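You operate a simulated robot arm through the tools that you are given. There is no shell and no other tool.

You run a simulated two-armed robot. Do the job below in one go: nothing can be reset, and whatever is moved stays where it is left.

JOB
Put the scrub pad on the top of the kitting table away on the top of the cleaning bench. Press the green key three times. Take the pass tray and leave it on the white proof card on the desk top. Fetch the scrap tray and set it on the low table top. Turn the lower tension knob to 30 N. Take the collar and leave it on the black plate on the front pallet. Put the blue ticket pad from the top of the cleaning bench on the lower shelf of the service stand and the orange ticket pad on the feed table of the bag sealer. Fetch the grey hand roller from the proofing end of the ink bench and set it on the steel disc. The order is free. Set down upright: scrub pad, hand roller.

The check looks at the end state, three seconds after you hand in, the way a careful person would. Anything else that was tipped, shoved, dropped, spilled or broken makes it a failure.

ROBOT AND FRAMES
Two 6-joint arms with fingered hands on one trunk, on a base that moves. Base frame: it is fixed to the floor where the robot stands at the start and does not move with it; the origin is under the middle of the robot, x ahead of it, y to its left, z up. Lengths are in m, angles in degrees, forces in N, time in s.
The left shoulder is at the start at [0.07, 0.168, 1.45], the right one opposite. With the tool pointing down near the work surface each hand reaches from about 0.38 to 0.66 m from the robot's upright axis, wherever it stands, measured 20 degrees to its own side. Places, roughly: black plate on the front pallet [-4.6, -4.7, 0.7]; collar (5x5x2 cm) [0, -5, 0.7]; feed table of the bag sealer (34x22 cm) [-0.18, -8.4, 0.9]; green key [-7.8, -6.6, 0.8]; hand roller [1.5, -1.75, 1]; low table top [-8.1, -4, 0.5]; lower shelf of the service stand (102x24 cm) [0.1, -5.46, 0.22]; lower tension knob [-1.3, -4.7, 0.7]; pass tray [-7.75, -6.75, 0.75]; proof card [-8.25, -6.75, 0.75]; scrap tray [-8, -7, 0.75]; scrub pad (9x6x7 cm) [1.4, 1.6, 0.8]; steel disc (8x8x2 cm) [0, -5.1, 0.7]; ticket pad [2.25, -5.75, 0.75]; top of the cleaning bench [2.2, -5.9, 0.8]. Payload 4 kg a hand.
The tool frame of a hand sits at the grasp point between the pads (the TCP): z along the fingers, y along the line on which they close. The tips reach 0.026 m beyond it. The gripper opens to 0.132 m; its body begins 0.073 m behind the TCP. The gripper is a hand of 3 fingers: y runs from the thumb to the fingers, the wrist lies at [0, 0, -0.224] in the tool frame.
Orientation is that of the tool frame in the base frame, as a unit quaternion [w, x, y, z]. With the fingers straight down and closing along the base's y, the tool's x points along the base's -x, its y along +y and its z along -z.

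CONTROLS
- The arms move only by the tool move_arm. It takes "left_steps", "right_steps" or both (then of equal length, played together; a hand with none holds still); each is a list of rows, each a list of 2 entries, a list of its own where there are three numbers: the shift along the tool's x, y, z in m, then the turn, a rotation vector about the tool's x, y, z in degrees. In form: [[[x, y, z], [wx, wy, wz]], ...]. A call has 1 to 20 rows; each row is the pose to reach, as a shift and turn from the pose commanded when the call began, along the tool's axes at that moment. A row lasts 0.2 s, in which the tool goes at most 0.05 m and 8.6 degrees; a call with a longer step from one row to the next is refused whole. Where a pose cannot be reached the arm comes as near as it can. A force on the tool above 40 N (or 10 N above the force at the start of the call, whichever is more), or a blocked arm, ends the call early, and 0.2 s more pass. In this call time passes only in rows, and 0.2 s behind the last. It gives the time, the measured TCP pose, the force on the tool (base axes), the opening and the grip force at its end, in the units of the frame above (readings bear some noise), with the torque about the TCP (base axes, N m) and any sound that the robot's microphone picked up.
- Cameras (640 x 400 px; columns grow to the right, rows downward): "scene" is now at [0.1333, -0.0077, 1.6703]; the picture's right is [-0.10, -0.99, 0.00], its down [-0.65, 0.07, -0.76] and it looks along [0.76, -0.08, -0.65] (base axes); focal length 263 px, centre (320, 200). "left" rides on the left gripper at [-0.062, 0.003, -0.092] in its tool frame; the picture's right is [-0.05, -1.00, 0.00], its down [0.83, -0.04, -0.56] and it looks along [0.55, -0.03, 0.83] (tool axes); focal length 230 px, centre (320, 200). "right" rides on the right gripper at [0.062, 0.003, -0.092] in its tool frame; the picture's right is [-0.05, 1.00, 0.00], its down [-0.83, -0.04, -0.56] and it looks along [-0.55, -0.03, 0.83] (tool axes); focal length 230 px, centre (320, 200). There is no depth. A picture from a camera that has moved, and an enlarged one, comes with that camera's place and axes in the base frame and with its lens.
- grab_frame(camera): a new picture of that camera. It takes no simulated time.
- lift_body(by): slides the trunk up (or, below 0, down) by that many m; the arms and the scene camera ride with it, the base frame stays. It gives what a move gives, with no picture.
- roll_base(legs): drives the robot by 1 to 6 legs, each [ahead, left, turn to the left] in m, m and degrees, along the robot's own axes; the way and the turn of a leg run together, so that a leg with both is an arc; at most 1.5 m and 180 degrees a leg. The arms and the cameras ride along, it lands a little off, and it stops where it bumps. It gives what a move gives.
- move_fingers(finger1, finger2, thumb_bend, hand): sets how far each is bent, from 0 (flat) to 100 (curled in); at 30 the hand is open as for a grip, at 70 the pads meet at the TCP. One left out holds its place. A second passes; each finger stops where it meets its share of the squeeze, and holds until it gets a number again. It is the only way to open and close the hand. It gives what a move gives, with no picture; readings hold the bend of each and the force on the fingers (four entries, about 0 where the hand has none), thumb and palm.
- head_to(pan, tilt): turns the head with the scene camera to pan (to the left, within 86 degrees either way) and tilt (down, from -29 to 69), counted from straight ahead of the robot. It gives what a move gives.
- zoom(camera, box): a new picture of the part [left, top, right, bottom] of that camera's present view, enlarged. It takes no simulated time.
- finish_job(): hands the job in; it is judged then, once.

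Places have to be worked out from the pictures, the camera data and where the tool is seen. Open the grippers and draw the arms clear of the work before you hand the job in, unless the task says otherwise.

The tools are called after "Call:" by a JSON object that holds its "fn" and its "kwargs". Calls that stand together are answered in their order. move_arm: Moves the arms, as the interface text tells. Its arguments: {"type":"object","properties":{"left_steps":{"type":"array","items":{"type":"array"}},"right_steps":{"type":"array","items":{"type":"array"}}},"required":[]} The other tools are called the same way: lift_body (by) moves the trunk up or down; move_fingers (finger1, finger2, thumb_bend, hand) moves the fingers one by one; roll_base (legs) drives the base; head_to (pan, tilt) turns the head that bears the scene camera; grab_frame (camera) takes a picture; zoom (camera, box) takes an enlarged picture of a part of a camera's view; finish_job () hands the job in.

At the start:

```text
t: 0.0
left_position: [0.5345, 0.192, 1.0501]
left_tcp_rot: [0.001, 0.0, 1.0, 0.0]
left_contact_force: [-0.1, -0.5, -0.3]
left_ft_torque: [0.0, 0.01, 0.03]
left_gripper_width: 0.1317
left_gripper_force: 0.0
left_shape: jaw
left_bend: [30.0, 30.0, 30.0]
left_finger forces: [0.1, 0.0, 0.0, 0.0, 0.0, 0.1]
right_position: [0.5901, -0.1871, 1.0835]
right_tcp_rot: [0.0, 0.0, 1.0, 0.0]
right_contact_force: [-0.2, -0.2, 0.2]
right_ft_torque: [0.0, -0.02, 0.01]
right_gripper_width: 0.132
right_gripper_force: 0.0
right_shape: jaw
right_bend: [30.0, 30.0, 30.0]
right_finger forces: [0.0, 0.1, 0.0, 0.0, 0.0, 0.0]
trunk travel left (down, up): [-0.895, 0.045]
robot x, y, heading: [-0.002, -0.0044, 0.2]
head pan, tilt (commanded): [-6.0, 40.5]
```

scene: 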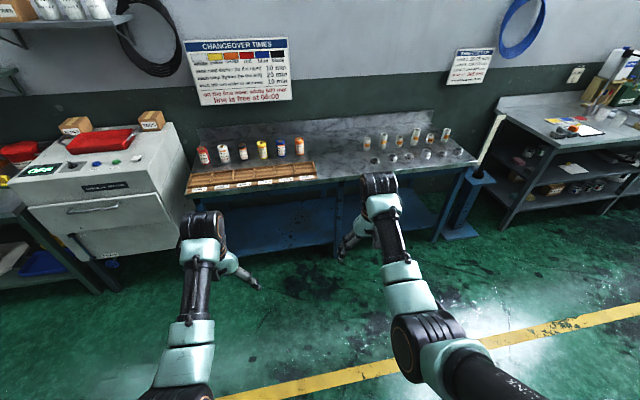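
right: 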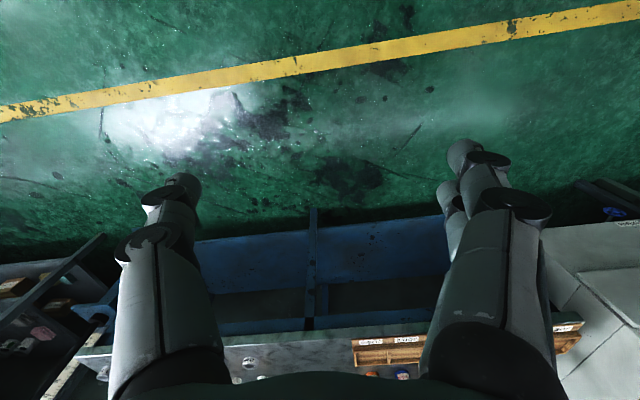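
left: 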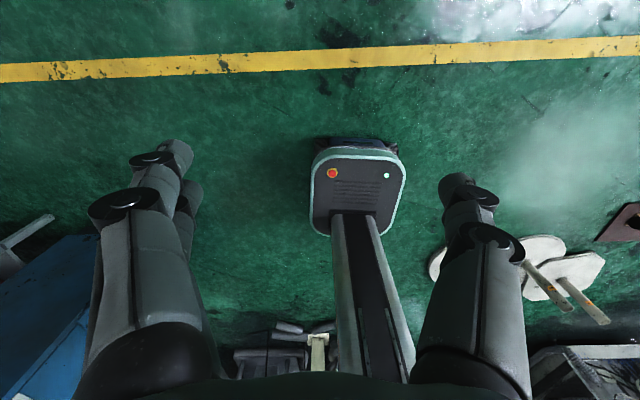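

I start by looking around: the scene shows an ink shaker/heat unit at left, a bench ahead, another bench to the right. I turn the head to the left to find the kitting table.

Call:
{"fn": "head_to", "kwargs": {"pan": 50, "tilt": 25}}

Call:
{"fn": "grab_frame", "kwargs": {"camera": "scene"}}

```text
t: 1.2
left_position: [0.5355, 0.1924, 1.0499]
left_tcp_rot: [0.0, 0.0, 1.0, 0.0]
left_contact_force: [0.2, -0.2, -0.4]
left_ft_torque: [0.02, 0.01, 0.0]
left_gripper_width: 0.1316
left_gripper_force: 0.1
left_shape: jaw
left_bend: [30.0, 30.0, 30.0]
left_finger forces: [0.0, 0.0, 0.0, 0.0, 0.1, 0.0]
right_position: [0.5902, -0.1882, 1.0836]
right_tcp_rot: [0.0, 0.0, 1.0, 0.0]
right_contact_force: [-0.8, -0.5, 0.3]
right_ft_torque: [0.03, 0.01, 0.01]
right_gripper_width: 0.1319
right_gripper_force: 0.1
right_shape: jaw
right_bend: [30.0, 30.0, 30.0]
right_finger forces: [0.1, 0.0, 0.0, 0.0, 0.1, 0.0]
trunk travel left (down, up): [-0.895, 0.045]
robot x, y, heading: [-0.0011, 0.002, 0.2]
head pan, tilt (commanded): [50.0, 25.0]
```

```text
taken
camera scene: at [0.1084, 0.0717, 1.6944], right [0.77, -0.64, 0.0], down [-0.27, -0.32, -0.91], along [0.58, 0.69, -0.42], focal length 263 px, centre (320, 200)
```

scene: 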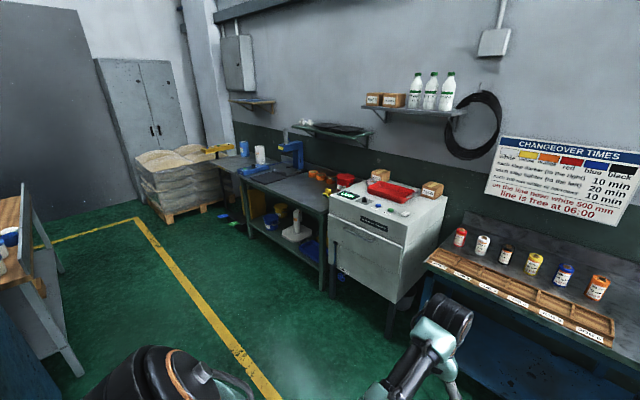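

The expected scrub pad place projects near the image centre here. Zooming in there.

Call:
{"fn": "zoom", "kwargs": {"camera": "scene", "box": [200, 110, 440, 260]}}

Call:
{"fn": "zoom", "kwargs": {"camera": "scene", "box": [280, 150, 400, 225]}}

```text
2.67 times, centred on (320, 185) of scene
camera zoom: at [0.1084, 0.0717, 1.6944], right [0.77, -0.64, 0.0], down [-0.27, -0.32, -0.91], along [0.58, 0.69, -0.42], focal length 702 px, centre (320, 240)
```

zoom: 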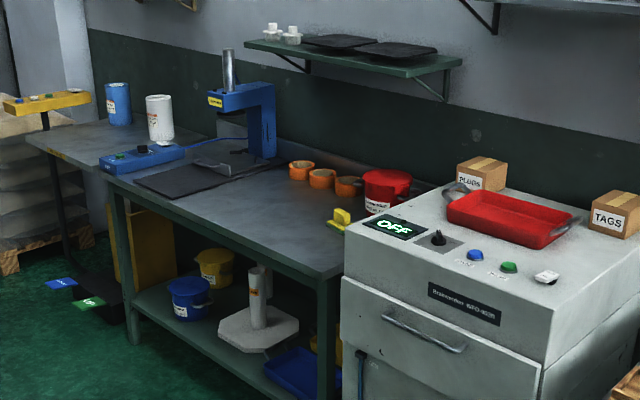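

```text
5.33 times, centred on (340, 188) of scene
camera zoom: at [0.1084, 0.0717, 1.6944], right [0.77, -0.64, 0.0], down [-0.27, -0.32, -0.91], along [0.58, 0.69, -0.42], focal length 1404 px, centre (213, 267)
```

zoom: 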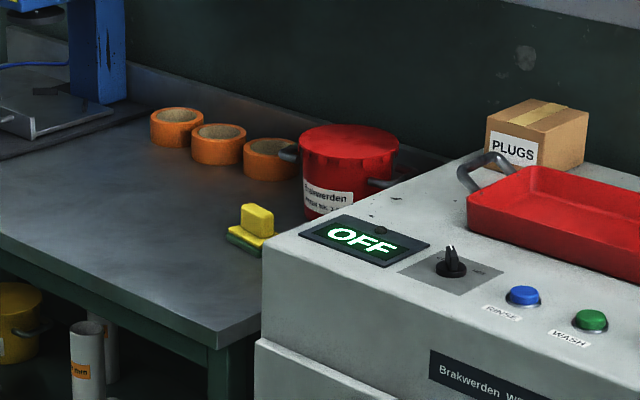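

The scrub pad (green pad with yellow grip) sits on the kitting table next to the washer. Now I look to the right for the ink bench and the way out.

Call:
{"fn": "head_to", "kwargs": {"pan": -50, "tilt": 25}}

Call:
{"fn": "grab_frame", "kwargs": {"camera": "scene"}}

Call:
{"fn": "zoom", "kwargs": {"camera": "scene", "box": [220, 120, 460, 270]}}

Call:
{"fn": "head_to", "kwargs": {"pan": -86, "tilt": 15}}

Call:
{"fn": "grab_frame", "kwargs": {"camera": "scene"}}

```text
t: 3.0
left_position: [0.5343, 0.1928, 1.0493]
left_tcp_rot: [0.0, 0.0, 1.0, 0.001]
left_contact_force: [0.5, 0.2, 0.7]
left_ft_torque: [-0.01, 0.0, 0.0]
left_gripper_width: 0.1318
left_gripper_force: 0.1
left_shape: jaw
left_bend: [30.0, 30.0, 30.0]
left_finger forces: [0.0, 0.0, 0.1, 0.1, 0.0, 0.0]
right_position: [0.5918, -0.1875, 1.0829]
right_tcp_rot: [0.0, 0.0, 1.0, 0.0]
right_contact_force: [0.2, -0.2, 0.2]
right_ft_torque: [0.0, 0.01, -0.02]
right_gripper_width: 0.1318
right_gripper_force: 0.1
right_shape: jaw
right_bend: [30.0, 30.0, 30.0]
right_finger forces: [0.1, 0.0, 0.0, 0.0, 0.0, 0.0]
trunk travel left (down, up): [-0.895, 0.045]
robot x, y, heading: [0.0001, 0.0017, -0.3]
head pan, tilt (commanded): [-50.0, 25.0]
```

```text
taken
camera scene: at [0.1084, -0.0693, 1.6944], right [-0.77, -0.64, 0.0], down [-0.27, 0.32, -0.91], along [0.58, -0.69, -0.42], focal length 263 px, centre (320, 200)
```

scene: 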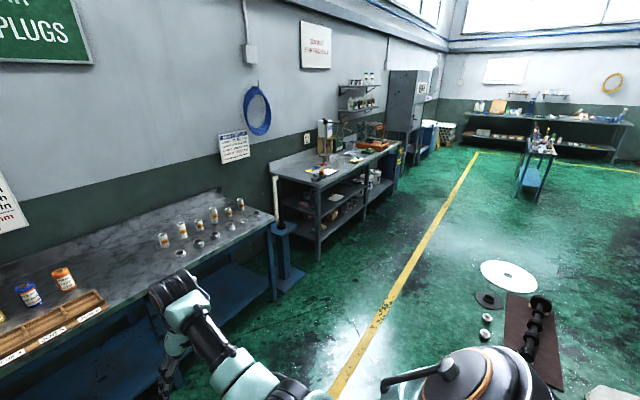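

```text
2.67 times, centred on (340, 195) of scene
camera zoom: at [0.1084, -0.0693, 1.6944], right [-0.77, -0.64, 0.0], down [-0.27, 0.32, -0.91], along [0.58, -0.69, -0.42], focal length 702 px, centre (267, 213)
```

zoom: 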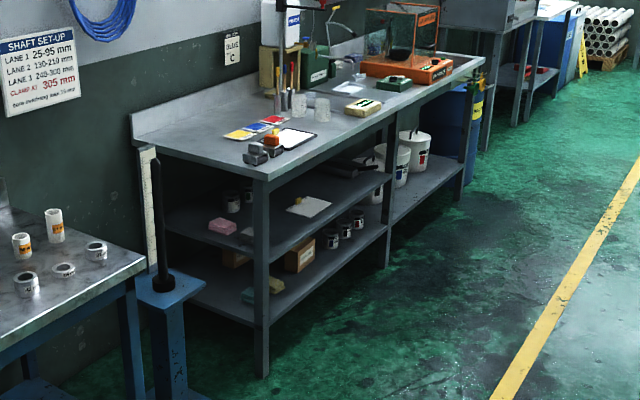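

```text
t: 4.0
left_position: [0.5339, 0.1912, 1.0494]
left_tcp_rot: [0.0, 0.0, 1.0, -0.001]
left_contact_force: [0.5, 0.1, -0.9]
left_ft_torque: [0.02, 0.0, -0.01]
left_gripper_width: 0.1319
left_gripper_force: 0.0
left_shape: jaw
left_bend: [30.0, 30.0, 30.0]
left_finger forces: [0.1, 0.1, 0.0, 0.0, 0.0, 0.0]
right_position: [0.5913, -0.1871, 1.0834]
right_tcp_rot: [0.0, 0.0, 1.0, 0.0]
right_contact_force: [0.2, 0.2, -0.4]
right_ft_torque: [-0.03, 0.01, 0.0]
right_gripper_width: 0.1319
right_gripper_force: 0.1
right_shape: jaw
right_bend: [30.0, 30.0, 30.0]
right_finger forces: [0.1, 0.1, 0.1, 0.1, 0.0, 0.0]
trunk travel left (down, up): [-0.895, 0.045]
robot x, y, heading: [-0.0036, 0.0026, 0.1]
head pan, tilt (commanded): [-85.9, 15.0]
```

```text
taken
camera scene: at [0.0558, -0.092, 1.7106], right [-1.0, -0.07, 0.0], down [-0.02, 0.26, -0.97], along [0.07, -0.96, -0.26], focal length 263 px, centre (320, 200)
```

scene: 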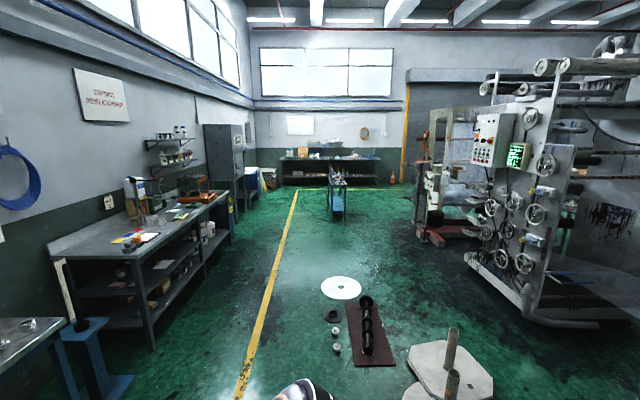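

The corridor along x≈0.3–1.2 looks free; parts lie on the floor around [0..-0.5, -1.7..-2.7]. I raise both hands and pull them in for travelling.

Call:
{"fn": "move_arm", "kwargs": {"left_steps": [[[0.02, 0, -0.04], [0, 0, 0]], [[0.04, 0, -0.08], [0, 0, 0]], [[0.06, 0, -0.12], [0, 0, 0]], [[0.08, 0, -0.16], [0, 0, 0]], [[0.1, 0, -0.2], [0, 0, 0]]], "right_steps": [[[0.03, 0, -0.034], [0, 0, 0]], [[0.06, 0, -0.068], [0, 0, 0]], [[0.09, 0, -0.102], [0, 0, 0]], [[0.12, 0, -0.136], [0, 0, 0]], [[0.15, 0, -0.17], [0, 0, 0]]]}}

Call:
{"fn": "head_to", "kwargs": {"pan": 30, "tilt": 40}}

```text
t: 5.2
left_position: [0.5258, 0.1745, 1.0594]
left_tcp_rot: [0.001, -0.001, 1.0, 0.001]
left_contact_force: [-0.4, 0.0, 0.3]
left_ft_torque: [0.03, -0.03, -0.02]
left_gripper_width: 0.1319
left_gripper_force: 0.0
left_shape: jaw
left_bend: [30.0, 30.0, 30.0]
left_finger forces: [0.1, 0.0, 0.0, 0.0, 0.0, 0.0]
left hand out of reach, approached as far as the arm can: row 1, 2, 3, 4, 5
right_position: [0.5781, -0.1826, 1.0931]
right_tcp_rot: [0.0, 0.001, 1.0, 0.0]
right_contact_force: [0.3, -0.3, -0.3]
right_ft_torque: [-0.02, 0.02, 0.0]
right_gripper_width: 0.132
right_gripper_force: 0.0
right_shape: jaw
right_bend: [30.0, 30.0, 30.0]
right_finger forces: [0.1, 0.0, 0.0, 0.0, 0.0, 0.0]
right hand out of reach, approached as far as the arm can: row 1, 2, 3, 4, 5
trunk travel left (down, up): [-0.895, 0.045]
robot x, y, heading: [0.0023, -0.0015, -0.1]
head pan, tilt (commanded): [-85.9, 15.0]
```

```text
t: 7.2
left_position: [0.5256, 0.1748, 1.0586]
left_tcp_rot: [0.0, 0.0, 1.0, -0.001]
left_contact_force: [-0.2, 0.0, 0.0]
left_ft_torque: [0.01, 0.02, 0.01]
left_gripper_width: 0.132
left_gripper_force: 0.0
left_shape: jaw
left_bend: [30.0, 30.0, 30.0]
left_finger forces: [0.0, 0.1, 0.1, 0.1, 0.0, 0.0]
right_position: [0.5772, -0.1826, 1.0939]
right_tcp_rot: [-0.001, 0.0, 1.0, 0.0]
right_contact_force: [-0.5, 0.1, -0.7]
right_ft_torque: [0.02, -0.01, 0.0]
right_gripper_width: 0.132
right_gripper_force: 0.0
right_shape: jaw
right_bend: [30.0, 30.0, 30.0]
right_finger forces: [0.0, 0.2, 0.0, 0.0, 0.1, 0.0]
trunk travel left (down, up): [-0.895, 0.045]
robot x, y, heading: [0.0017, -0.0053, 0.0]
head pan, tilt (commanded): [30.0, 40.0]
```

The arms refuse to go higher pointing down. I test pure backward moves and small lift to learn the workspace.

Call:
{"fn": "move_arm", "kwargs": {"left_steps": [[[0.04, 0, 0], [0, 0, 0]], [[0.08, 0, 0], [0, 0, 0]]], "right_steps": [[[0.04, 0, 0], [0, 0, 0]], [[0.08, 0, 0], [0, 0, 0]]]}}

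Call:
{"fn": "grab_frame", "kwargs": {"camera": "scene"}}

```text
t: 8.0
left_position: [0.4573, 0.2118, 1.0398]
left_tcp_rot: [0.009, -0.009, 0.999, 0.052]
left_contact_force: [0.4, -1.0, 0.2]
left_ft_torque: [-0.02, 0.01, -0.04]
left_gripper_width: 0.1319
left_gripper_force: 0.1
left_shape: jaw
left_bend: [30.0, 30.0, 30.0]
left_finger forces: [0.1, 0.0, 0.1, 0.0, 0.1, 0.1]
left hand out of reach, approached as far as the arm can: row 1, 2
right_position: [0.5139, -0.1702, 1.0544]
right_tcp_rot: [0.002, -0.001, 1.0, 0.001]
right_contact_force: [-0.3, 0.8, 0.4]
right_ft_torque: [0.02, 0.01, -0.03]
right_gripper_width: 0.1319
right_gripper_force: 0.0
right_shape: jaw
right_bend: [30.0, 30.0, 30.0]
right_finger forces: [0.0, 0.0, 0.0, 0.0, 0.1, 0.0]
right hand out of reach, approached as far as the arm can: row 1, 2
trunk travel left (down, up): [-0.895, 0.045]
robot x, y, heading: [-0.0013, 0.0011, -0.0]
head pan, tilt (commanded): [30.0, 40.0]
stopped in row 2 (left hand): the arm was blocked; the commanded pose is now the measured one
```

```text
taken
camera scene: at [0.1241, 0.0437, 1.671], right [0.5, -0.87, 0.0], down [-0.56, -0.32, -0.77], along [0.66, 0.38, -0.64], focal length 263 px, centre (320, 200)
```

scene: 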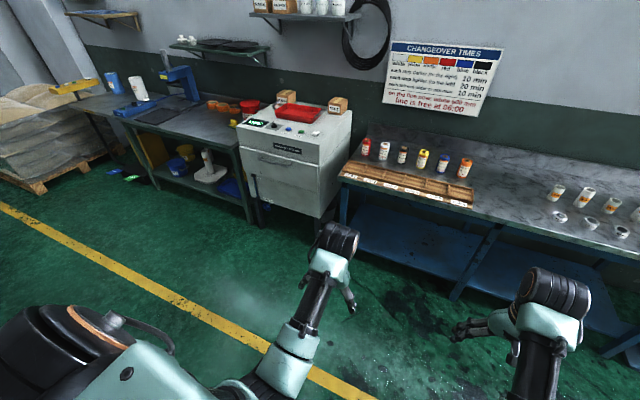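

The arm has a minimum folding distance; raising needs some extension. I correct the left hand's tilt and bring both hands to a higher forward carry pose.

Call:
{"fn": "move_arm", "kwargs": {"left_steps": [[[-0.023, -0.005, -0.02], [1.5, 0.2, 0.2]], [[-0.046, -0.01, -0.04], [3, 0.5, 0.5]], [[-0.07, -0.015, -0.06], [4.5, 0.7, 0.7]], [[-0.093, -0.02, -0.08], [6, 1, 1]]], "right_steps": [[[-0.021, -0.005, -0.036], [0, 0, 0]], [[-0.043, -0.01, -0.073], [0, 0, 0]], [[-0.064, -0.015, -0.11], [0, 0, 0]], [[-0.086, -0.02, -0.146], [0, 0, 0]]]}}

```text
t: 9.0
left_position: [0.5697, 0.175, 1.0868]
left_tcp_rot: [0.002, 0.001, 1.0, -0.002]
left_contact_force: [0.0, 0.0, 0.0]
left_ft_torque: [-0.02, 0.01, 0.0]
left_gripper_width: 0.1322
left_gripper_force: 0.1
left_shape: jaw
left_bend: [30.0, 30.0, 30.0]
left_finger forces: [0.0, 0.0, 0.0, 0.1, 0.0, 0.0]
left hand out of reach, approached as far as the arm can: row 1, 2, 3, 4
right_position: [0.6468, -0.1887, 1.1716]
right_tcp_rot: [0.001, 0.0, 1.0, 0.0]
right_contact_force: [-0.1, -0.6, -0.5]
right_ft_torque: [0.02, 0.01, -0.01]
right_gripper_width: 0.1322
right_gripper_force: 0.1
right_shape: jaw
right_bend: [30.0, 30.0, 30.0]
right_finger forces: [0.1, 0.1, 0.0, 0.0, 0.0, 0.0]
right hand out of reach, approached as far as the arm can: row 1, 2, 3, 4
trunk travel left (down, up): [-0.895, 0.045]
robot x, y, heading: [0.0021, 0.0004, 0.1]
head pan, tilt (commanded): [30.0, 40.0]
```

I lift the trunk to the top for clearance and drive diagonally toward the kitting table, stopping short to look.

Call:
{"fn": "lift_body", "kwargs": {"by": 0.045}}

Call:
{"fn": "roll_base", "kwargs": {"legs": [[0.35, 0.6, 0], [0.25, 0.75, 0]]}}

Call:
{"fn": "grab_frame", "kwargs": {"camera": "scene"}}

```text
t: 9.8
left_position: [0.5694, 0.1748, 1.1325]
left_tcp_rot: [0.003, 0.0, 1.0, -0.001]
left_contact_force: [0.0, 0.0, -0.5]
left_ft_torque: [-0.02, -0.01, -0.03]
left_gripper_width: 0.1323
left_gripper_force: 0.1
left_shape: jaw
left_bend: [30.0, 30.0, 30.0]
left_finger forces: [0.0, 0.0, 0.0, 0.0, 0.1, 0.0]
right_position: [0.6452, -0.1887, 1.2168]
right_tcp_rot: [0.0, 0.001, 1.0, 0.001]
right_contact_force: [0.3, 0.5, 0.8]
right_ft_torque: [0.01, -0.03, 0.0]
right_gripper_width: 0.1319
right_gripper_force: 0.0
right_shape: jaw
right_bend: [30.0, 30.0, 30.0]
right_finger forces: [0.1, 0.0, 0.0, 0.0, 0.1, 0.1]
trunk travel left (down, up): [-0.94, 0.0]
robot x, y, heading: [0.0021, -0.0023, 0.3]
head pan, tilt (commanded): [30.0, 40.0]
```

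```text
t: 17.5
left_position: [1.1613, 1.5402, 1.1318]
left_tcp_rot: [0.003, -0.015, 1.0, -0.002]
left_contact_force: [0.8, -0.3, -0.8]
left_ft_torque: [-0.01, -0.02, -0.01]
left_gripper_width: 0.1321
left_gripper_force: 0.1
left_shape: jaw
left_bend: [30.0, 30.0, 30.0]
left_finger forces: [0.1, 0.0, 0.0, 0.0, 0.0, 0.1]
right_position: [1.248, 1.1789, 1.2168]
right_tcp_rot: [0.002, -0.016, 1.0, 0.001]
right_contact_force: [0.6, 0.0, 0.1]
right_ft_torque: [0.0, -0.01, -0.01]
right_gripper_width: 0.1318
right_gripper_force: 0.0
right_shape: jaw
right_bend: [30.0, 30.0, 30.0]
right_finger forces: [0.0, 0.1, 0.0, 0.0, 0.1, 0.0]
trunk travel left (down, up): [-0.94, 0.0]
robot x, y, heading: [0.5972, 1.3486, 1.7]
head pan, tilt (commanded): [30.0, 40.0]
```

```text
taken
camera scene: at [0.7187, 1.3958, 1.7157], right [0.53, -0.85, 0.0], down [-0.55, -0.34, -0.77], along [0.65, 0.4, -0.64], focal length 263 px, centre (320, 200)
```

scene: 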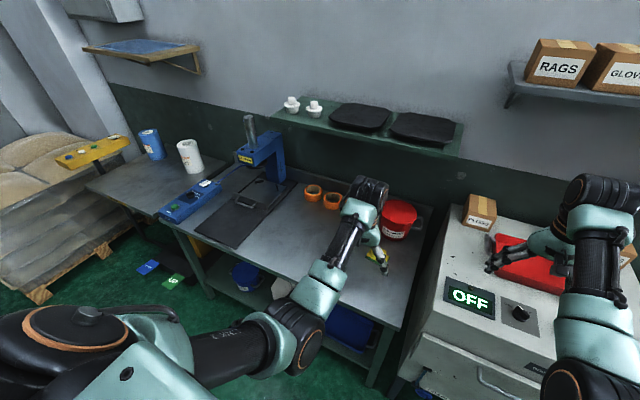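

The left hand hides the pad in the scene view; I check the left hand camera and an enlarged scene view.

Call:
{"fn": "grab_frame", "kwargs": {"camera": "left"}}

Call:
{"fn": "zoom", "kwargs": {"camera": "scene", "box": [290, 170, 450, 270]}}

```text
taken
camera left: at [1.2206, 1.5459, 1.227], right [0.08, -1.0, 0.0], down [-0.83, -0.07, 0.55], along [-0.55, -0.05, -0.83], focal length 230 px, centre (320, 200)
```

left: 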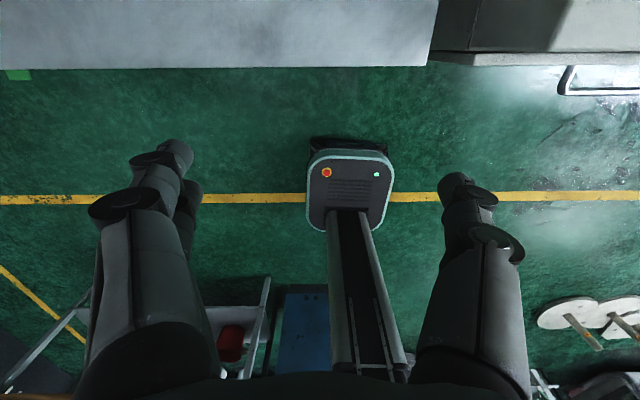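

```text
4.00 times, centred on (370, 220) of scene
camera zoom: at [0.7187, 1.3958, 1.7157], right [0.53, -0.85, 0.0], down [-0.55, -0.34, -0.77], along [0.65, 0.4, -0.64], focal length 1053 px, centre (120, 120)
```

zoom: 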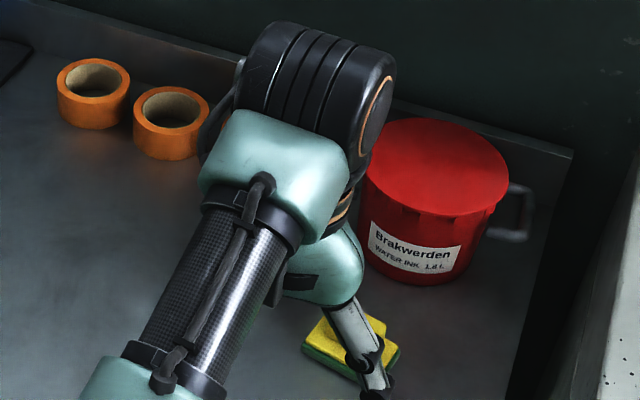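

The table edge is at x≈1.19 and the pad centre about [1.433, 1.548]; base front is 0.25 m ahead of the axis. I drive in so that the left hand comes over the pad.

Call:
{"fn": "roll_base", "kwargs": {"legs": [[0.255, 0.0, -1.7]]}}

Call:
{"fn": "grab_frame", "kwargs": {"camera": "left"}}

Call:
{"fn": "grab_frame", "kwargs": {"camera": "scene"}}

```text
t: 19.3
left_position: [1.4135, 1.5216, 1.1335]
left_tcp_rot: [0.004, 0.004, 1.0, -0.002]
left_contact_force: [-0.7, 0.5, 0.2]
left_ft_torque: [0.0, -0.02, 0.01]
left_gripper_width: 0.1318
left_gripper_force: 0.0
left_shape: jaw
left_bend: [30.0, 30.0, 30.0]
left_finger forces: [0.0, 0.0, 0.0, 0.0, 0.1, 0.0]
right_position: [1.4869, 1.1578, 1.2187]
right_tcp_rot: [0.003, 0.004, 1.0, 0.0]
right_contact_force: [-0.6, -0.2, -0.9]
right_ft_torque: [-0.03, -0.03, 0.03]
right_gripper_width: 0.1318
right_gripper_force: 0.1
right_shape: jaw
right_bend: [30.0, 30.0, 30.0]
right_finger forces: [0.0, 0.1, 0.1, 0.0, 0.0, 0.0]
trunk travel left (down, up): [-0.94, 0.0]
robot x, y, heading: [0.8533, 1.3535, -0.6]
head pan, tilt (commanded): [30.0, 40.0]
```

```text
taken
camera left: at [1.4726, 1.5255, 1.2284], right [0.04, -1.0, 0.0], down [-0.84, -0.03, 0.55], along [-0.55, -0.03, -0.84], focal length 230 px, centre (320, 200)
```

left: 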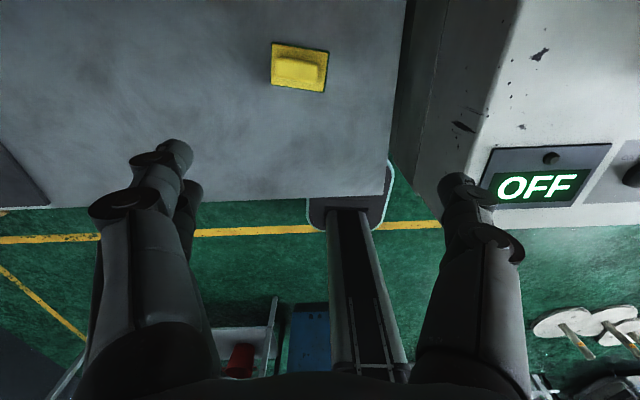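

```text
taken
camera scene: at [0.964, 1.3953, 1.716], right [0.49, -0.87, 0.0], down [-0.56, -0.32, -0.77], along [0.67, 0.38, -0.64], focal length 263 px, centre (320, 200)
```

scene: 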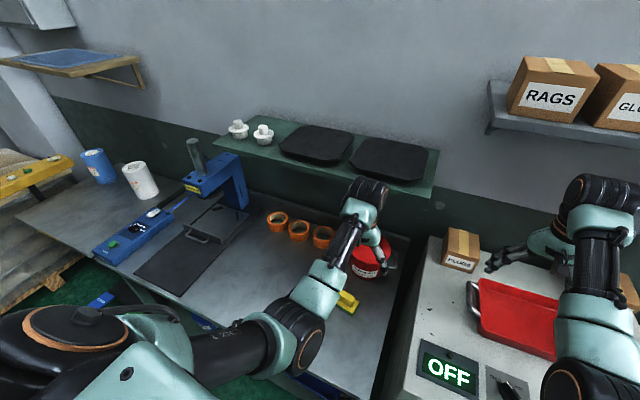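

The pad appears long along y (about 9 cm) with a grip ridge also along y. I zoom the left camera to see the ridge's shape and the finger layout.

Call:
{"fn": "zoom", "kwargs": {"camera": "left", "box": [240, 20, 368, 100]}}

Call:
{"fn": "zoom", "kwargs": {"camera": "left", "box": [60, 100, 320, 400]}}

Call:
{"fn": "zoom", "kwargs": {"camera": "scene", "box": [300, 210, 420, 330]}}

```text
5.00 times, centred on (304, 60) of left
camera zoom: at [1.4726, 1.5255, 1.2284], right [0.04, -1.0, 0.0], down [-0.84, -0.03, 0.55], along [-0.55, -0.03, -0.84], focal length 1150 px, centre (400, 900)
```

zoom: 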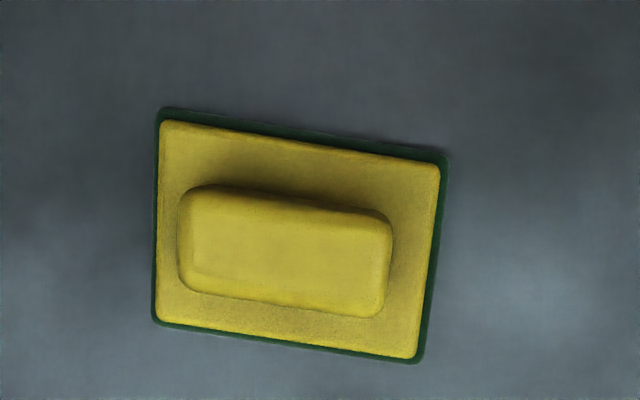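

```text
1.33 times, centred on (190, 250) of left
camera zoom: at [1.4726, 1.5255, 1.2284], right [0.04, -1.0, 0.0], down [-0.84, -0.03, 0.55], along [-0.55, -0.03, -0.84], focal length 307 px, centre (493, 133)
```

zoom: 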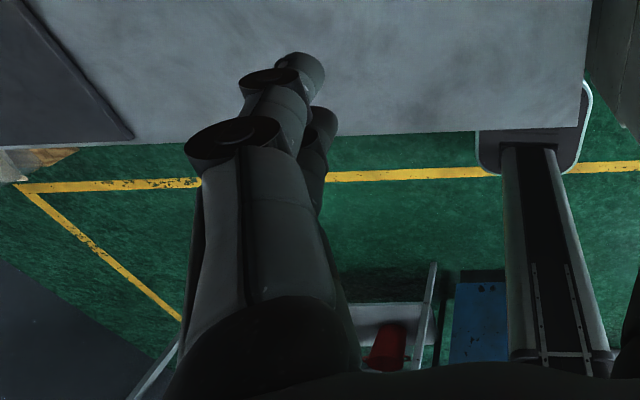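

```text
3.33 times, centred on (360, 270) of scene
camera zoom: at [0.964, 1.3953, 1.716], right [0.49, -0.87, 0.0], down [-0.56, -0.32, -0.77], along [0.67, 0.38, -0.64], focal length 877 px, centre (187, -33)
```

zoom: 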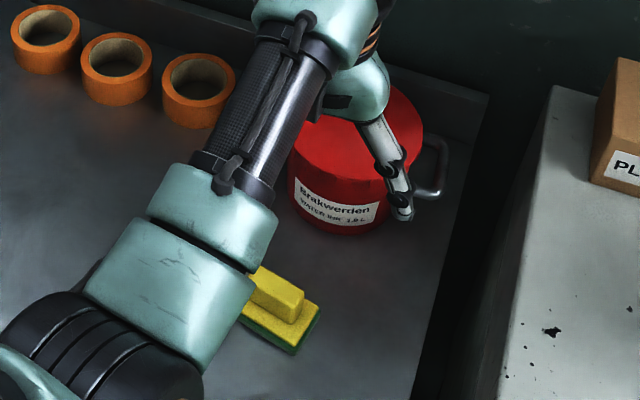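

The ridge is ~5.5×2.5 cm, its long axis ~4° off y. I turn the left hand about its axis so the fingers close along x and shift above the pad.

Call:
{"fn": "move_arm", "kwargs": {"left_steps": [[[-0.003, 0.003, 0], [0, 0, -7.85]], [[-0.006, 0.006, 0], [0, 0, -15.7]], [[-0.01, 0.008, 0], [0, 0, -23.6]], [[-0.013, 0.011, 0], [0, 0, -31.4]], [[-0.016, 0.014, 0], [0, 0, -39.3]], [[-0.019, 0.016, 0], [0, 0, -47.1]], [[-0.022, 0.019, 0], [0, 0, -55]], [[-0.025, 0.022, 0], [0, 0, -62.8]], [[-0.029, 0.025, 0], [0, 0, -70.7]], [[-0.032, 0.028, 0], [0, 0, -78.5]], [[-0.035, 0.03, 0], [0, 0, -86.4]]]}}

Call:
{"fn": "move_fingers", "kwargs": {"hand": "left", "finger1": 48, "finger2": 48, "thumb_bend": 48}}

Call:
{"fn": "grab_frame", "kwargs": {"camera": "left"}}

```text
t: 21.7
left_position: [1.4469, 1.5586, 1.134]
left_tcp_rot: [0.003, -0.65, 0.76, -0.002]
left_contact_force: [-0.6, -1.3, 0.1]
left_ft_torque: [0.01, -0.04, -0.04]
left_gripper_width: 0.1321
left_gripper_force: 0.1
left_shape: jaw
left_bend: [30.0, 30.0, 30.0]
left_finger forces: [0.0, 0.1, 0.0, 0.0, 0.0, 0.0]
left hand out of reach, approached as far as the arm can: row 11
right_position: [1.4886, 1.1587, 1.2167]
right_tcp_rot: [0.002, 0.004, 1.0, 0.0]
right_contact_force: [0.1, 0.1, 0.2]
right_ft_torque: [0.01, -0.01, -0.02]
right_gripper_width: 0.1317
right_gripper_force: 0.0
right_shape: jaw
right_bend: [30.0, 30.0, 30.0]
right_finger forces: [0.0, 0.1, 0.0, 0.1, 0.0, 0.1]
trunk travel left (down, up): [-0.94, 0.0]
robot x, y, heading: [0.8431, 1.3505, -0.7]
head pan, tilt (commanded): [30.0, 40.0]
```

```text
t: 22.7
left_position: [1.4481, 1.5562, 1.1333]
left_tcp_rot: [0.003, -0.649, 0.761, -0.001]
left_contact_force: [-0.4, -0.2, -0.5]
left_ft_torque: [-0.01, 0.04, 0.01]
left_gripper_width: 0.0755
left_gripper_force: 0.0
left_shape: fingers
left_bend: [48.0, 48.0, 48.0]
left_finger forces: [0.0, 0.0, 0.1, 0.1, 0.0, 0.1]
right_position: [1.49, 1.1573, 1.2173]
right_tcp_rot: [0.002, 0.004, 1.0, -0.001]
right_contact_force: [0.2, -0.3, -1.0]
right_ft_torque: [0.0, -0.02, 0.0]
right_gripper_width: 0.1318
right_gripper_force: 0.1
right_shape: jaw
right_bend: [30.0, 30.0, 30.0]
right_finger forces: [0.0, 0.0, 0.0, 0.0, 0.1, 0.1]
trunk travel left (down, up): [-0.94, 0.0]
robot x, y, heading: [0.8445, 1.3538, -0.4]
head pan, tilt (commanded): [30.0, 40.0]
```

```text
taken
camera left: at [1.4525, 1.6191, 1.2274], right [0.99, -0.11, 0.01], down [-0.09, -0.83, 0.55], along [-0.05, -0.55, -0.83], focal length 230 px, centre (320, 200)
```

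left: 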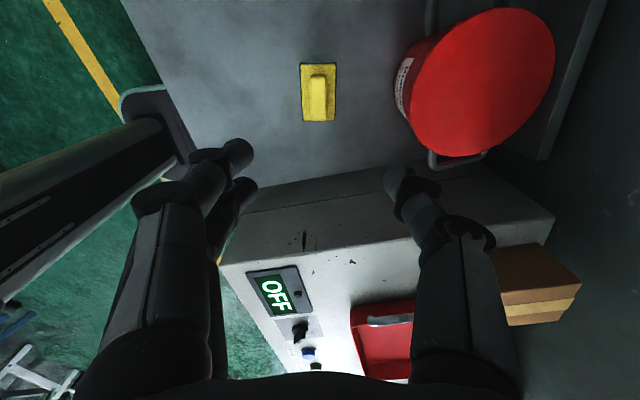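

The hand is over the pad ([1.446, 1.553]) with the ridge roughly between the fingers. I lower the left arm in steps (not the trunk, as the right hand hangs over the washer).

Call:
{"fn": "move_arm", "kwargs": {"left_steps": [[[0, 0, 0.04], [0, 0, 0]], [[0, 0, 0.08], [0, 0, 0]], [[0, 0, 0.12], [0, 0, 0]], [[0, 0, 0.16], [0, 0, -2]], [[0, 0, 0.2], [0, 0, -5]]]}}

Call:
{"fn": "grab_frame", "kwargs": {"camera": "left"}}

Call:
{"fn": "grab_frame", "kwargs": {"camera": "scene"}}

```text
t: 23.9
left_position: [1.4577, 1.5934, 0.9259]
left_tcp_rot: [-0.007, -0.667, 0.745, -0.008]
left_contact_force: [-2.6, -0.5, -3.8]
left_ft_torque: [0.01, -0.23, 0.04]
left_gripper_width: 0.0743
left_gripper_force: 0.0
left_shape: fingers
left_bend: [48.0, 48.0, 48.0]
left_finger forces: [0.0, 0.0, 0.0, 0.0, 0.1, 0.0]
left hand out of reach, approached as far as the arm can: row 4, 5
right_position: [1.4918, 1.158, 1.2156]
right_tcp_rot: [0.001, 0.005, 1.0, 0.0]
right_contact_force: [1.2, 0.8, -0.1]
right_ft_torque: [0.03, 0.05, 0.0]
right_gripper_width: 0.132
right_gripper_force: 0.0
right_shape: jaw
right_bend: [30.0, 30.0, 30.0]
right_finger forces: [0.0, 0.0, 0.1, 0.0, 0.0, 0.1]
trunk travel left (down, up): [-0.94, 0.0]
robot x, y, heading: [0.8448, 1.351, -0.5]
head pan, tilt (commanded): [30.0, 40.0]
```

```text
taken
camera left: at [1.4595, 1.6567, 1.0192], right [1.0, -0.06, 0.0], down [-0.05, -0.82, 0.57], along [-0.03, -0.57, -0.82], focal length 230 px, centre (320, 200)
```

left: 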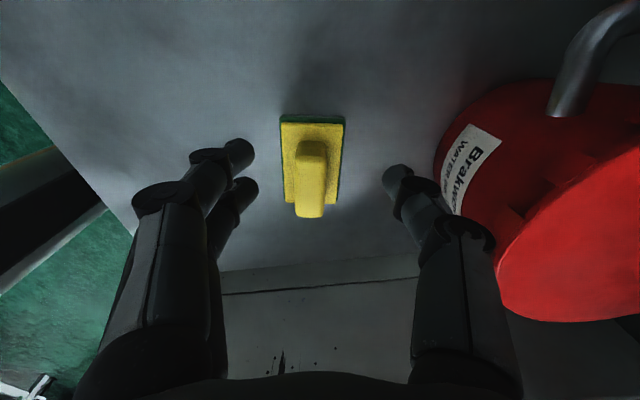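

```text
taken
camera scene: at [0.9712, 1.396, 1.7152], right [0.49, -0.87, 0.0], down [-0.56, -0.32, -0.76], along [0.67, 0.38, -0.64], focal length 263 px, centre (320, 200)
```

scene: 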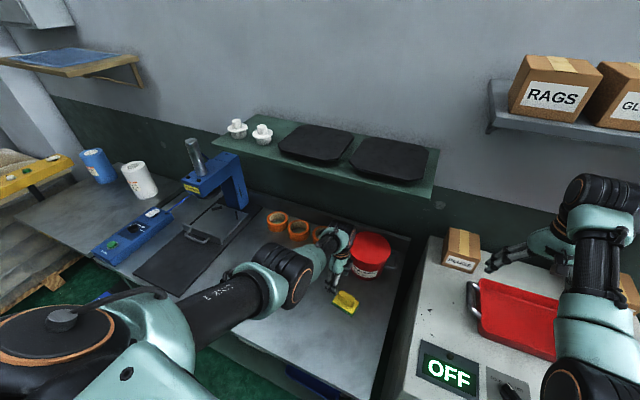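

The wrist's turn limit pushed the hand 4 cm to +y. I back off the yaw by ~5° (the pad will align itself) and re-centre above the ridge at [1.447, 1.555].

Call:
{"fn": "move_arm", "kwargs": {"left_steps": [[[0.02, 0.003, 0.0], [0, 0, 3]], [[0.039, 0.0064, 0.0], [0, 0, 6]]]}}

Call:
{"fn": "grab_frame", "kwargs": {"camera": "left"}}

```text
t: 24.5
left_position: [1.4553, 1.5564, 0.9272]
left_tcp_rot: [0.001, -0.639, 0.769, -0.004]
left_contact_force: [0.8, 0.0, -0.2]
left_ft_torque: [0.03, 0.01, -0.01]
left_gripper_width: 0.0743
left_gripper_force: 0.0
left_shape: fingers
left_bend: [48.0, 48.0, 48.0]
left_finger forces: [0.1, 0.0, 0.1, 0.0, 0.1, 0.1]
left hand out of reach, approached as far as the arm can: row 1, 2
right_position: [1.4894, 1.1568, 1.2163]
right_tcp_rot: [0.001, 0.004, 1.0, 0.001]
right_contact_force: [-0.4, 0.1, -0.5]
right_ft_torque: [0.03, 0.03, -0.02]
right_gripper_width: 0.1321
right_gripper_force: 0.1
right_shape: jaw
right_bend: [30.0, 30.0, 30.0]
right_finger forces: [0.0, 0.1, 0.0, 0.1, 0.0, 0.1]
trunk travel left (down, up): [-0.94, 0.0]
robot x, y, heading: [0.8497, 1.3493, -0.5]
head pan, tilt (commanded): [30.0, 40.0]
```

```text
taken
camera left: at [1.4619, 1.6182, 1.021], right [0.99, -0.13, 0.01], down [-0.11, -0.82, 0.56], along [-0.07, -0.55, -0.83], focal length 230 px, centre (320, 200)
```

left: 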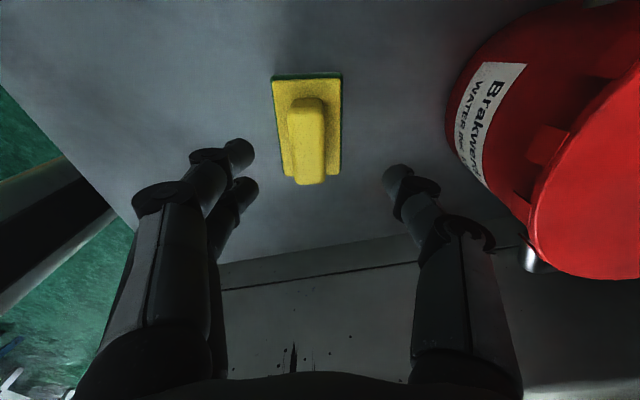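

Ridge centre is about 1 cm nearer to the robot than the TCP; I correct and lower 6 cm, then look.

Call:
{"fn": "move_arm", "kwargs": {"left_steps": [[[0.001, 0.01, 0.0], [0, 0, 0]], [[0.001, 0.01, 0.03], [0, 0, 0]], [[0.001, 0.01, 0.05], [0, 0, 0]]]}}

Call:
{"fn": "grab_frame", "kwargs": {"camera": "left"}}

Call:
{"fn": "zoom", "kwargs": {"camera": "scene", "box": [300, 220, 420, 320]}}

```text
t: 25.3
left_position: [1.4329, 1.5621, 0.8938]
left_tcp_rot: [0.003, -0.641, 0.767, -0.003]
left_contact_force: [0.1, -0.7, 0.1]
left_ft_torque: [0.0, -0.02, -0.01]
left_gripper_width: 0.0745
left_gripper_force: 0.2
left_shape: fingers
left_bend: [48.0, 48.0, 48.0]
left_finger forces: [0.1, 0.1, 0.1, 0.1, 0.0, 0.1]
left hand out of reach, approached as far as the arm can: row 1, 2, 3
right_position: [1.4881, 1.1584, 1.2169]
right_tcp_rot: [0.001, 0.004, 1.0, 0.0]
right_contact_force: [-0.8, 0.9, -0.9]
right_ft_torque: [-0.02, -0.01, 0.03]
right_gripper_width: 0.1318
right_gripper_force: 0.1
right_shape: jaw
right_bend: [30.0, 30.0, 30.0]
right_finger forces: [0.0, 0.0, 0.0, 0.0, 0.0, 0.0]
trunk travel left (down, up): [-0.94, 0.0]
robot x, y, heading: [0.8456, 1.3568, -0.5]
head pan, tilt (commanded): [30.0, 40.0]
```

```text
taken
camera left: at [1.4395, 1.6242, 0.9872], right [0.99, -0.13, 0.01], down [-0.11, -0.83, 0.55], along [-0.06, -0.55, -0.83], focal length 230 px, centre (320, 200)
```

left: 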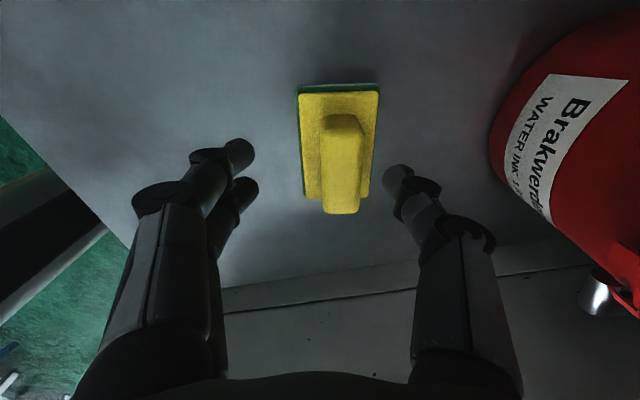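

```text
4.00 times, centred on (360, 270) of scene
camera zoom: at [0.9686, 1.3953, 1.7157], right [0.49, -0.87, 0.0], down [-0.56, -0.32, -0.77], along [0.67, 0.38, -0.64], focal length 1053 px, centre (160, -80)
```

zoom: 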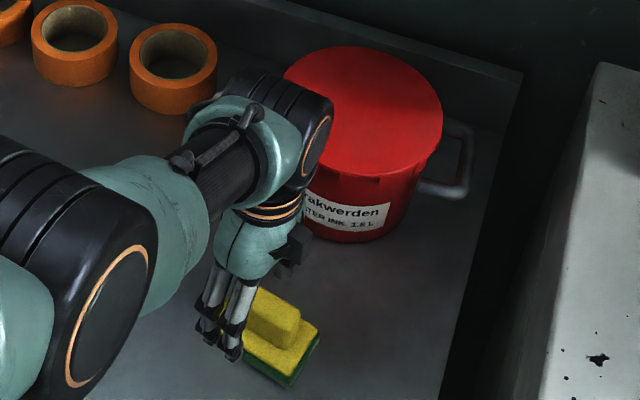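

The arm is at its far limit. I raise the left hand 5 cm, lower the trunk 8 cm (right hand stays ~10 cm above the washer's tray), and roll 4 cm ahead.

Call:
{"fn": "move_arm", "kwargs": {"left_steps": [[[0.0, 0.0, -0.03], [0, 0, 0]], [[0.0, 0.0, -0.06], [0, 0, 0]]]}}

Call:
{"fn": "lift_body", "kwargs": {"by": -0.08}}

Call:
{"fn": "roll_base", "kwargs": {"legs": [[0.04, 0.0, 0]]}}

Call:
{"fn": "grab_frame", "kwargs": {"camera": "left"}}

```text
t: 25.9
left_position: [1.4302, 1.5614, 0.9555]
left_tcp_rot: [0.003, -0.643, 0.766, -0.001]
left_contact_force: [-0.7, -0.5, -0.4]
left_ft_torque: [-0.02, 0.0, 0.0]
left_gripper_width: 0.0744
left_gripper_force: 0.1
left_shape: fingers
left_bend: [48.0, 48.0, 48.0]
left_finger forces: [0.0, 0.0, 0.1, 0.0, 0.0, 0.1]
right_position: [1.4881, 1.1574, 1.2166]
right_tcp_rot: [0.002, 0.004, 1.0, 0.0]
right_contact_force: [-0.4, -0.2, 0.3]
right_ft_torque: [0.01, 0.03, -0.01]
right_gripper_width: 0.1318
right_gripper_force: 0.1
right_shape: jaw
right_bend: [30.0, 30.0, 30.0]
right_finger forces: [0.0, 0.0, 0.0, 0.0, 0.1, 0.1]
trunk travel left (down, up): [-0.94, 0.0]
robot x, y, heading: [0.8475, 1.3516, -0.5]
head pan, tilt (commanded): [30.0, 40.0]
```

```text
t: 27.1
left_position: [1.4325, 1.5626, 0.8767]
left_tcp_rot: [0.003, -0.643, 0.766, -0.002]
left_contact_force: [0.3, 0.1, 0.4]
left_ft_torque: [0.03, -0.02, -0.02]
left_gripper_width: 0.0746
left_gripper_force: 0.1
left_shape: fingers
left_bend: [48.0, 48.0, 48.0]
left_finger forces: [0.0, 0.0, 0.0, 0.1, 0.1, 0.1]
right_position: [1.4897, 1.1567, 1.1362]
right_tcp_rot: [0.002, 0.005, 1.0, 0.0]
right_contact_force: [0.6, -0.1, -0.3]
right_ft_torque: [-0.01, 0.0, -0.01]
right_gripper_width: 0.1317
right_gripper_force: 0.0
right_shape: jaw
right_bend: [30.0, 30.0, 30.0]
right_finger forces: [0.1, 0.0, 0.1, 0.0, 0.0, 0.1]
trunk travel left (down, up): [-0.86, 0.08]
robot x, y, heading: [0.845, 1.3539, -0.4]
head pan, tilt (commanded): [30.0, 40.0]
```

```text
t: 28.0
left_position: [1.4652, 1.5615, 0.8803]
left_tcp_rot: [0.005, -0.642, 0.767, -0.004]
left_contact_force: [-1.1, -0.1, -0.2]
left_ft_torque: [0.03, -0.07, 0.0]
left_gripper_width: 0.0751
left_gripper_force: 0.0
left_shape: fingers
left_bend: [48.0, 48.0, 48.0]
left_finger forces: [0.0, 0.1, 0.1, 0.0, 0.0, 0.0]
right_position: [1.5213, 1.1572, 1.1415]
right_tcp_rot: [0.005, 0.004, 1.0, -0.001]
right_contact_force: [-0.4, -0.7, 0.4]
right_ft_torque: [-0.02, -0.07, -0.02]
right_gripper_width: 0.1316
right_gripper_force: 0.0
right_shape: jaw
right_bend: [30.0, 30.0, 30.0]
right_finger forces: [0.0, 0.0, 0.0, 0.0, 0.1, 0.1]
trunk travel left (down, up): [-0.86, 0.08]
robot x, y, heading: [0.8855, 1.3501, -0.7]
head pan, tilt (commanded): [30.0, 40.0]
```

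```text
taken
camera left: at [1.4716, 1.623, 0.9741], right [0.99, -0.12, 0.01], down [-0.11, -0.83, 0.55], along [-0.06, -0.55, -0.83], focal length 230 px, centre (320, 200)
```

left: 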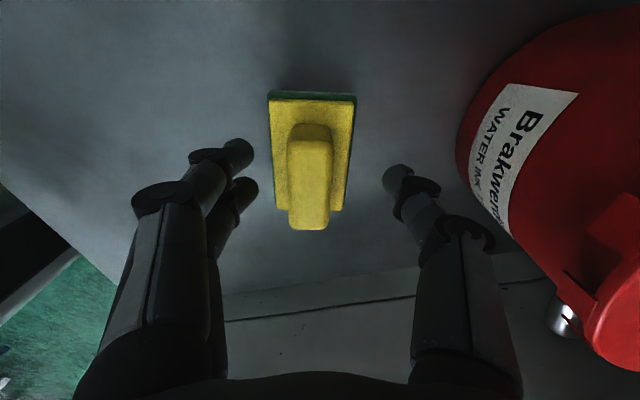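

The ridge is nearly centred between fingers and thumb; triangulation gives a table height ≈0.80, so the ridge top ≈0.87. I lower 2.3 cm and close the fingers gently.

Call:
{"fn": "move_arm", "kwargs": {"left_steps": [[[0.001, 0.005, 0.01], [0, 0, 0]], [[0.001, 0.005, 0.023], [0, 0, 0]]]}}

Call:
{"fn": "grab_frame", "kwargs": {"camera": "left"}}

```text
t: 28.6
left_position: [1.4645, 1.5615, 0.8521]
left_tcp_rot: [0.004, -0.642, 0.767, -0.003]
left_contact_force: [0.0, -0.4, -0.4]
left_ft_torque: [0.0, -0.01, 0.01]
left_gripper_width: 0.0746
left_gripper_force: 0.1
left_shape: fingers
left_bend: [48.0, 48.0, 48.0]
left_finger forces: [0.0, 0.0, 0.0, 0.0, 0.0, 0.0]
right_position: [1.525, 1.1567, 1.1389]
right_tcp_rot: [0.002, 0.005, 1.0, 0.0]
right_contact_force: [-0.2, 0.0, -0.4]
right_ft_torque: [-0.01, -0.01, 0.01]
right_gripper_width: 0.1318
right_gripper_force: 0.0
right_shape: jaw
right_bend: [30.0, 30.0, 30.0]
right_finger forces: [0.0, 0.0, 0.0, 0.0, 0.0, 0.0]
trunk travel left (down, up): [-0.86, 0.08]
robot x, y, heading: [0.886, 1.3502, -0.3]
head pan, tilt (commanded): [30.0, 40.0]
```

```text
taken
camera left: at [1.47, 1.6228, 0.947], right [0.99, -0.12, 0.01], down [-0.11, -0.83, 0.55], along [-0.06, -0.55, -0.83], focal length 230 px, centre (320, 200)
```

left: 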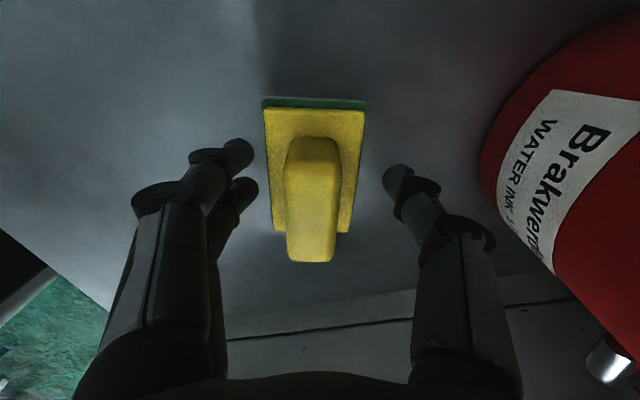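

The ridge is centred in the hand (TCP at ridge mid-height). I close the left fingers.

Call:
{"fn": "move_fingers", "kwargs": {"hand": "left", "finger1": 72, "finger2": 72, "thumb_bend": 72}}

Call:
{"fn": "grab_frame", "kwargs": {"camera": "left"}}

```text
t: 29.6
left_position: [1.4657, 1.5623, 0.8526]
left_tcp_rot: [0.003, -0.642, 0.767, -0.002]
left_contact_force: [-0.5, -0.1, 2.5]
left_ft_torque: [0.05, 0.11, 0.01]
left_gripper_width: 0.0351
left_gripper_force: 18.1
left_shape: fingers
left_bend: [61.0, 61.0, 63.0]
left_finger forces: [9.6, 10.0, 0.0, 0.0, 15.5, 0.1]
right_position: [1.5273, 1.1569, 1.1379]
right_tcp_rot: [0.002, 0.004, 1.0, 0.0]
right_contact_force: [0.3, 0.6, 0.6]
right_ft_torque: [0.02, -0.02, 0.02]
right_gripper_width: 0.1318
right_gripper_force: 0.1
right_shape: jaw
right_bend: [30.0, 30.0, 30.0]
right_finger forces: [0.0, 0.1, 0.0, 0.0, 0.0, 0.0]
trunk travel left (down, up): [-0.86, 0.08]
robot x, y, heading: [0.8863, 1.3518, -0.7]
head pan, tilt (commanded): [30.0, 40.0]
```

```text
taken
camera left: at [1.4719, 1.6229, 0.9459], right [0.99, -0.12, 0.01], down [-0.11, -0.83, 0.55], along [-0.06, -0.55, -0.83], focal length 230 px, centre (320, 200)
```

left: 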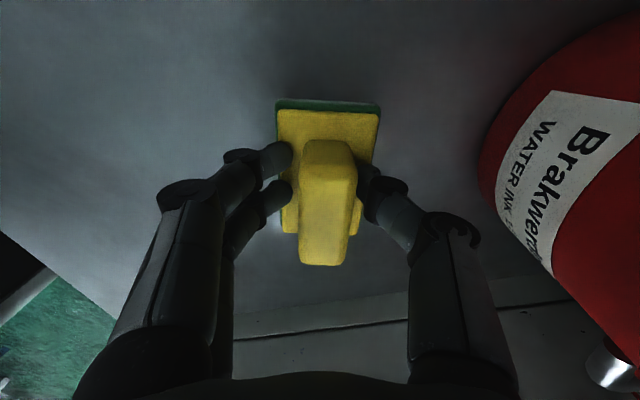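

Gripped (18 N, 3.5 cm). I lift the trunk 8 cm and check the hold.

Call:
{"fn": "lift_body", "kwargs": {"by": 0.08}}

Call:
{"fn": "move_arm", "kwargs": {"left_steps": [[[0, 0, -0.04], [0, 0, 0]], [[0, 0, -0.08], [0, 0, 0]], [[0, 0, -0.12], [0, 0, 0]]]}}

Call:
{"fn": "grab_frame", "kwargs": {"camera": "left"}}

```text
t: 30.8
left_position: [1.4665, 1.5614, 0.9327]
left_tcp_rot: [0.004, -0.642, 0.767, -0.001]
left_contact_force: [-0.3, 0.6, -0.2]
left_ft_torque: [0.02, -0.01, 0.02]
left_gripper_width: 0.0353
left_gripper_force: 16.7
left_shape: fingers
left_bend: [61.0, 61.0, 63.0]
left_finger forces: [9.1, 9.3, 0.0, 0.1, 15.3, 0.0]
right_position: [1.528, 1.1576, 1.2165]
right_tcp_rot: [0.001, 0.004, 1.0, 0.0]
right_contact_force: [0.0, -0.4, 0.3]
right_ft_torque: [0.02, 0.0, -0.01]
right_gripper_width: 0.1317
right_gripper_force: 0.1
right_shape: jaw
right_bend: [30.0, 30.0, 30.0]
right_finger forces: [0.1, 0.0, 0.0, 0.0, 0.0, 0.0]
trunk travel left (down, up): [-0.94, 0.0]
robot x, y, heading: [0.8843, 1.3509, -0.4]
head pan, tilt (commanded): [30.0, 40.0]
```

```text
t: 31.6
left_position: [1.4666, 1.5628, 1.0527]
left_tcp_rot: [0.002, -0.642, 0.767, -0.001]
left_contact_force: [-0.4, -0.6, -1.0]
left_ft_torque: [-0.01, 0.02, 0.01]
left_gripper_width: 0.0352
left_gripper_force: 16.4
left_shape: fingers
left_bend: [61.0, 61.0, 63.0]
left_finger forces: [8.8, 8.4, 0.1, 0.0, 15.5, 0.0]
right_position: [1.5278, 1.1566, 1.2175]
right_tcp_rot: [0.002, 0.003, 1.0, 0.0]
right_contact_force: [-1.2, 0.2, 0.3]
right_ft_torque: [0.0, 0.01, 0.0]
right_gripper_width: 0.132
right_gripper_force: 0.0
right_shape: jaw
right_bend: [30.0, 30.0, 30.0]
right_finger forces: [0.1, 0.1, 0.0, 0.1, 0.0, 0.1]
trunk travel left (down, up): [-0.94, 0.0]
robot x, y, heading: [0.8823, 1.3522, -0.3]
head pan, tilt (commanded): [30.0, 40.0]
```

```text
taken
camera left: at [1.4733, 1.6243, 1.1468], right [0.99, -0.12, 0.0], down [-0.11, -0.83, 0.55], along [-0.07, -0.55, -0.83], focal length 230 px, centre (320, 200)
```

left: 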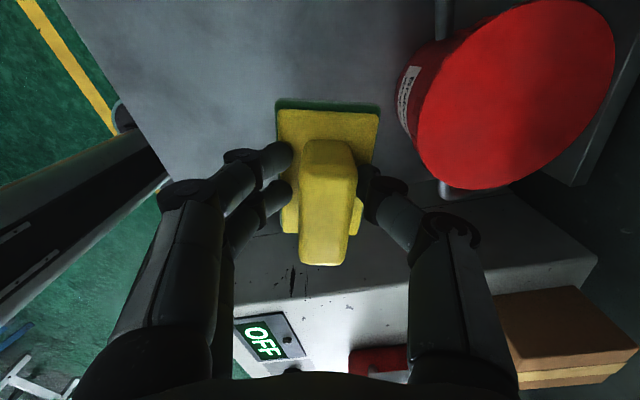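

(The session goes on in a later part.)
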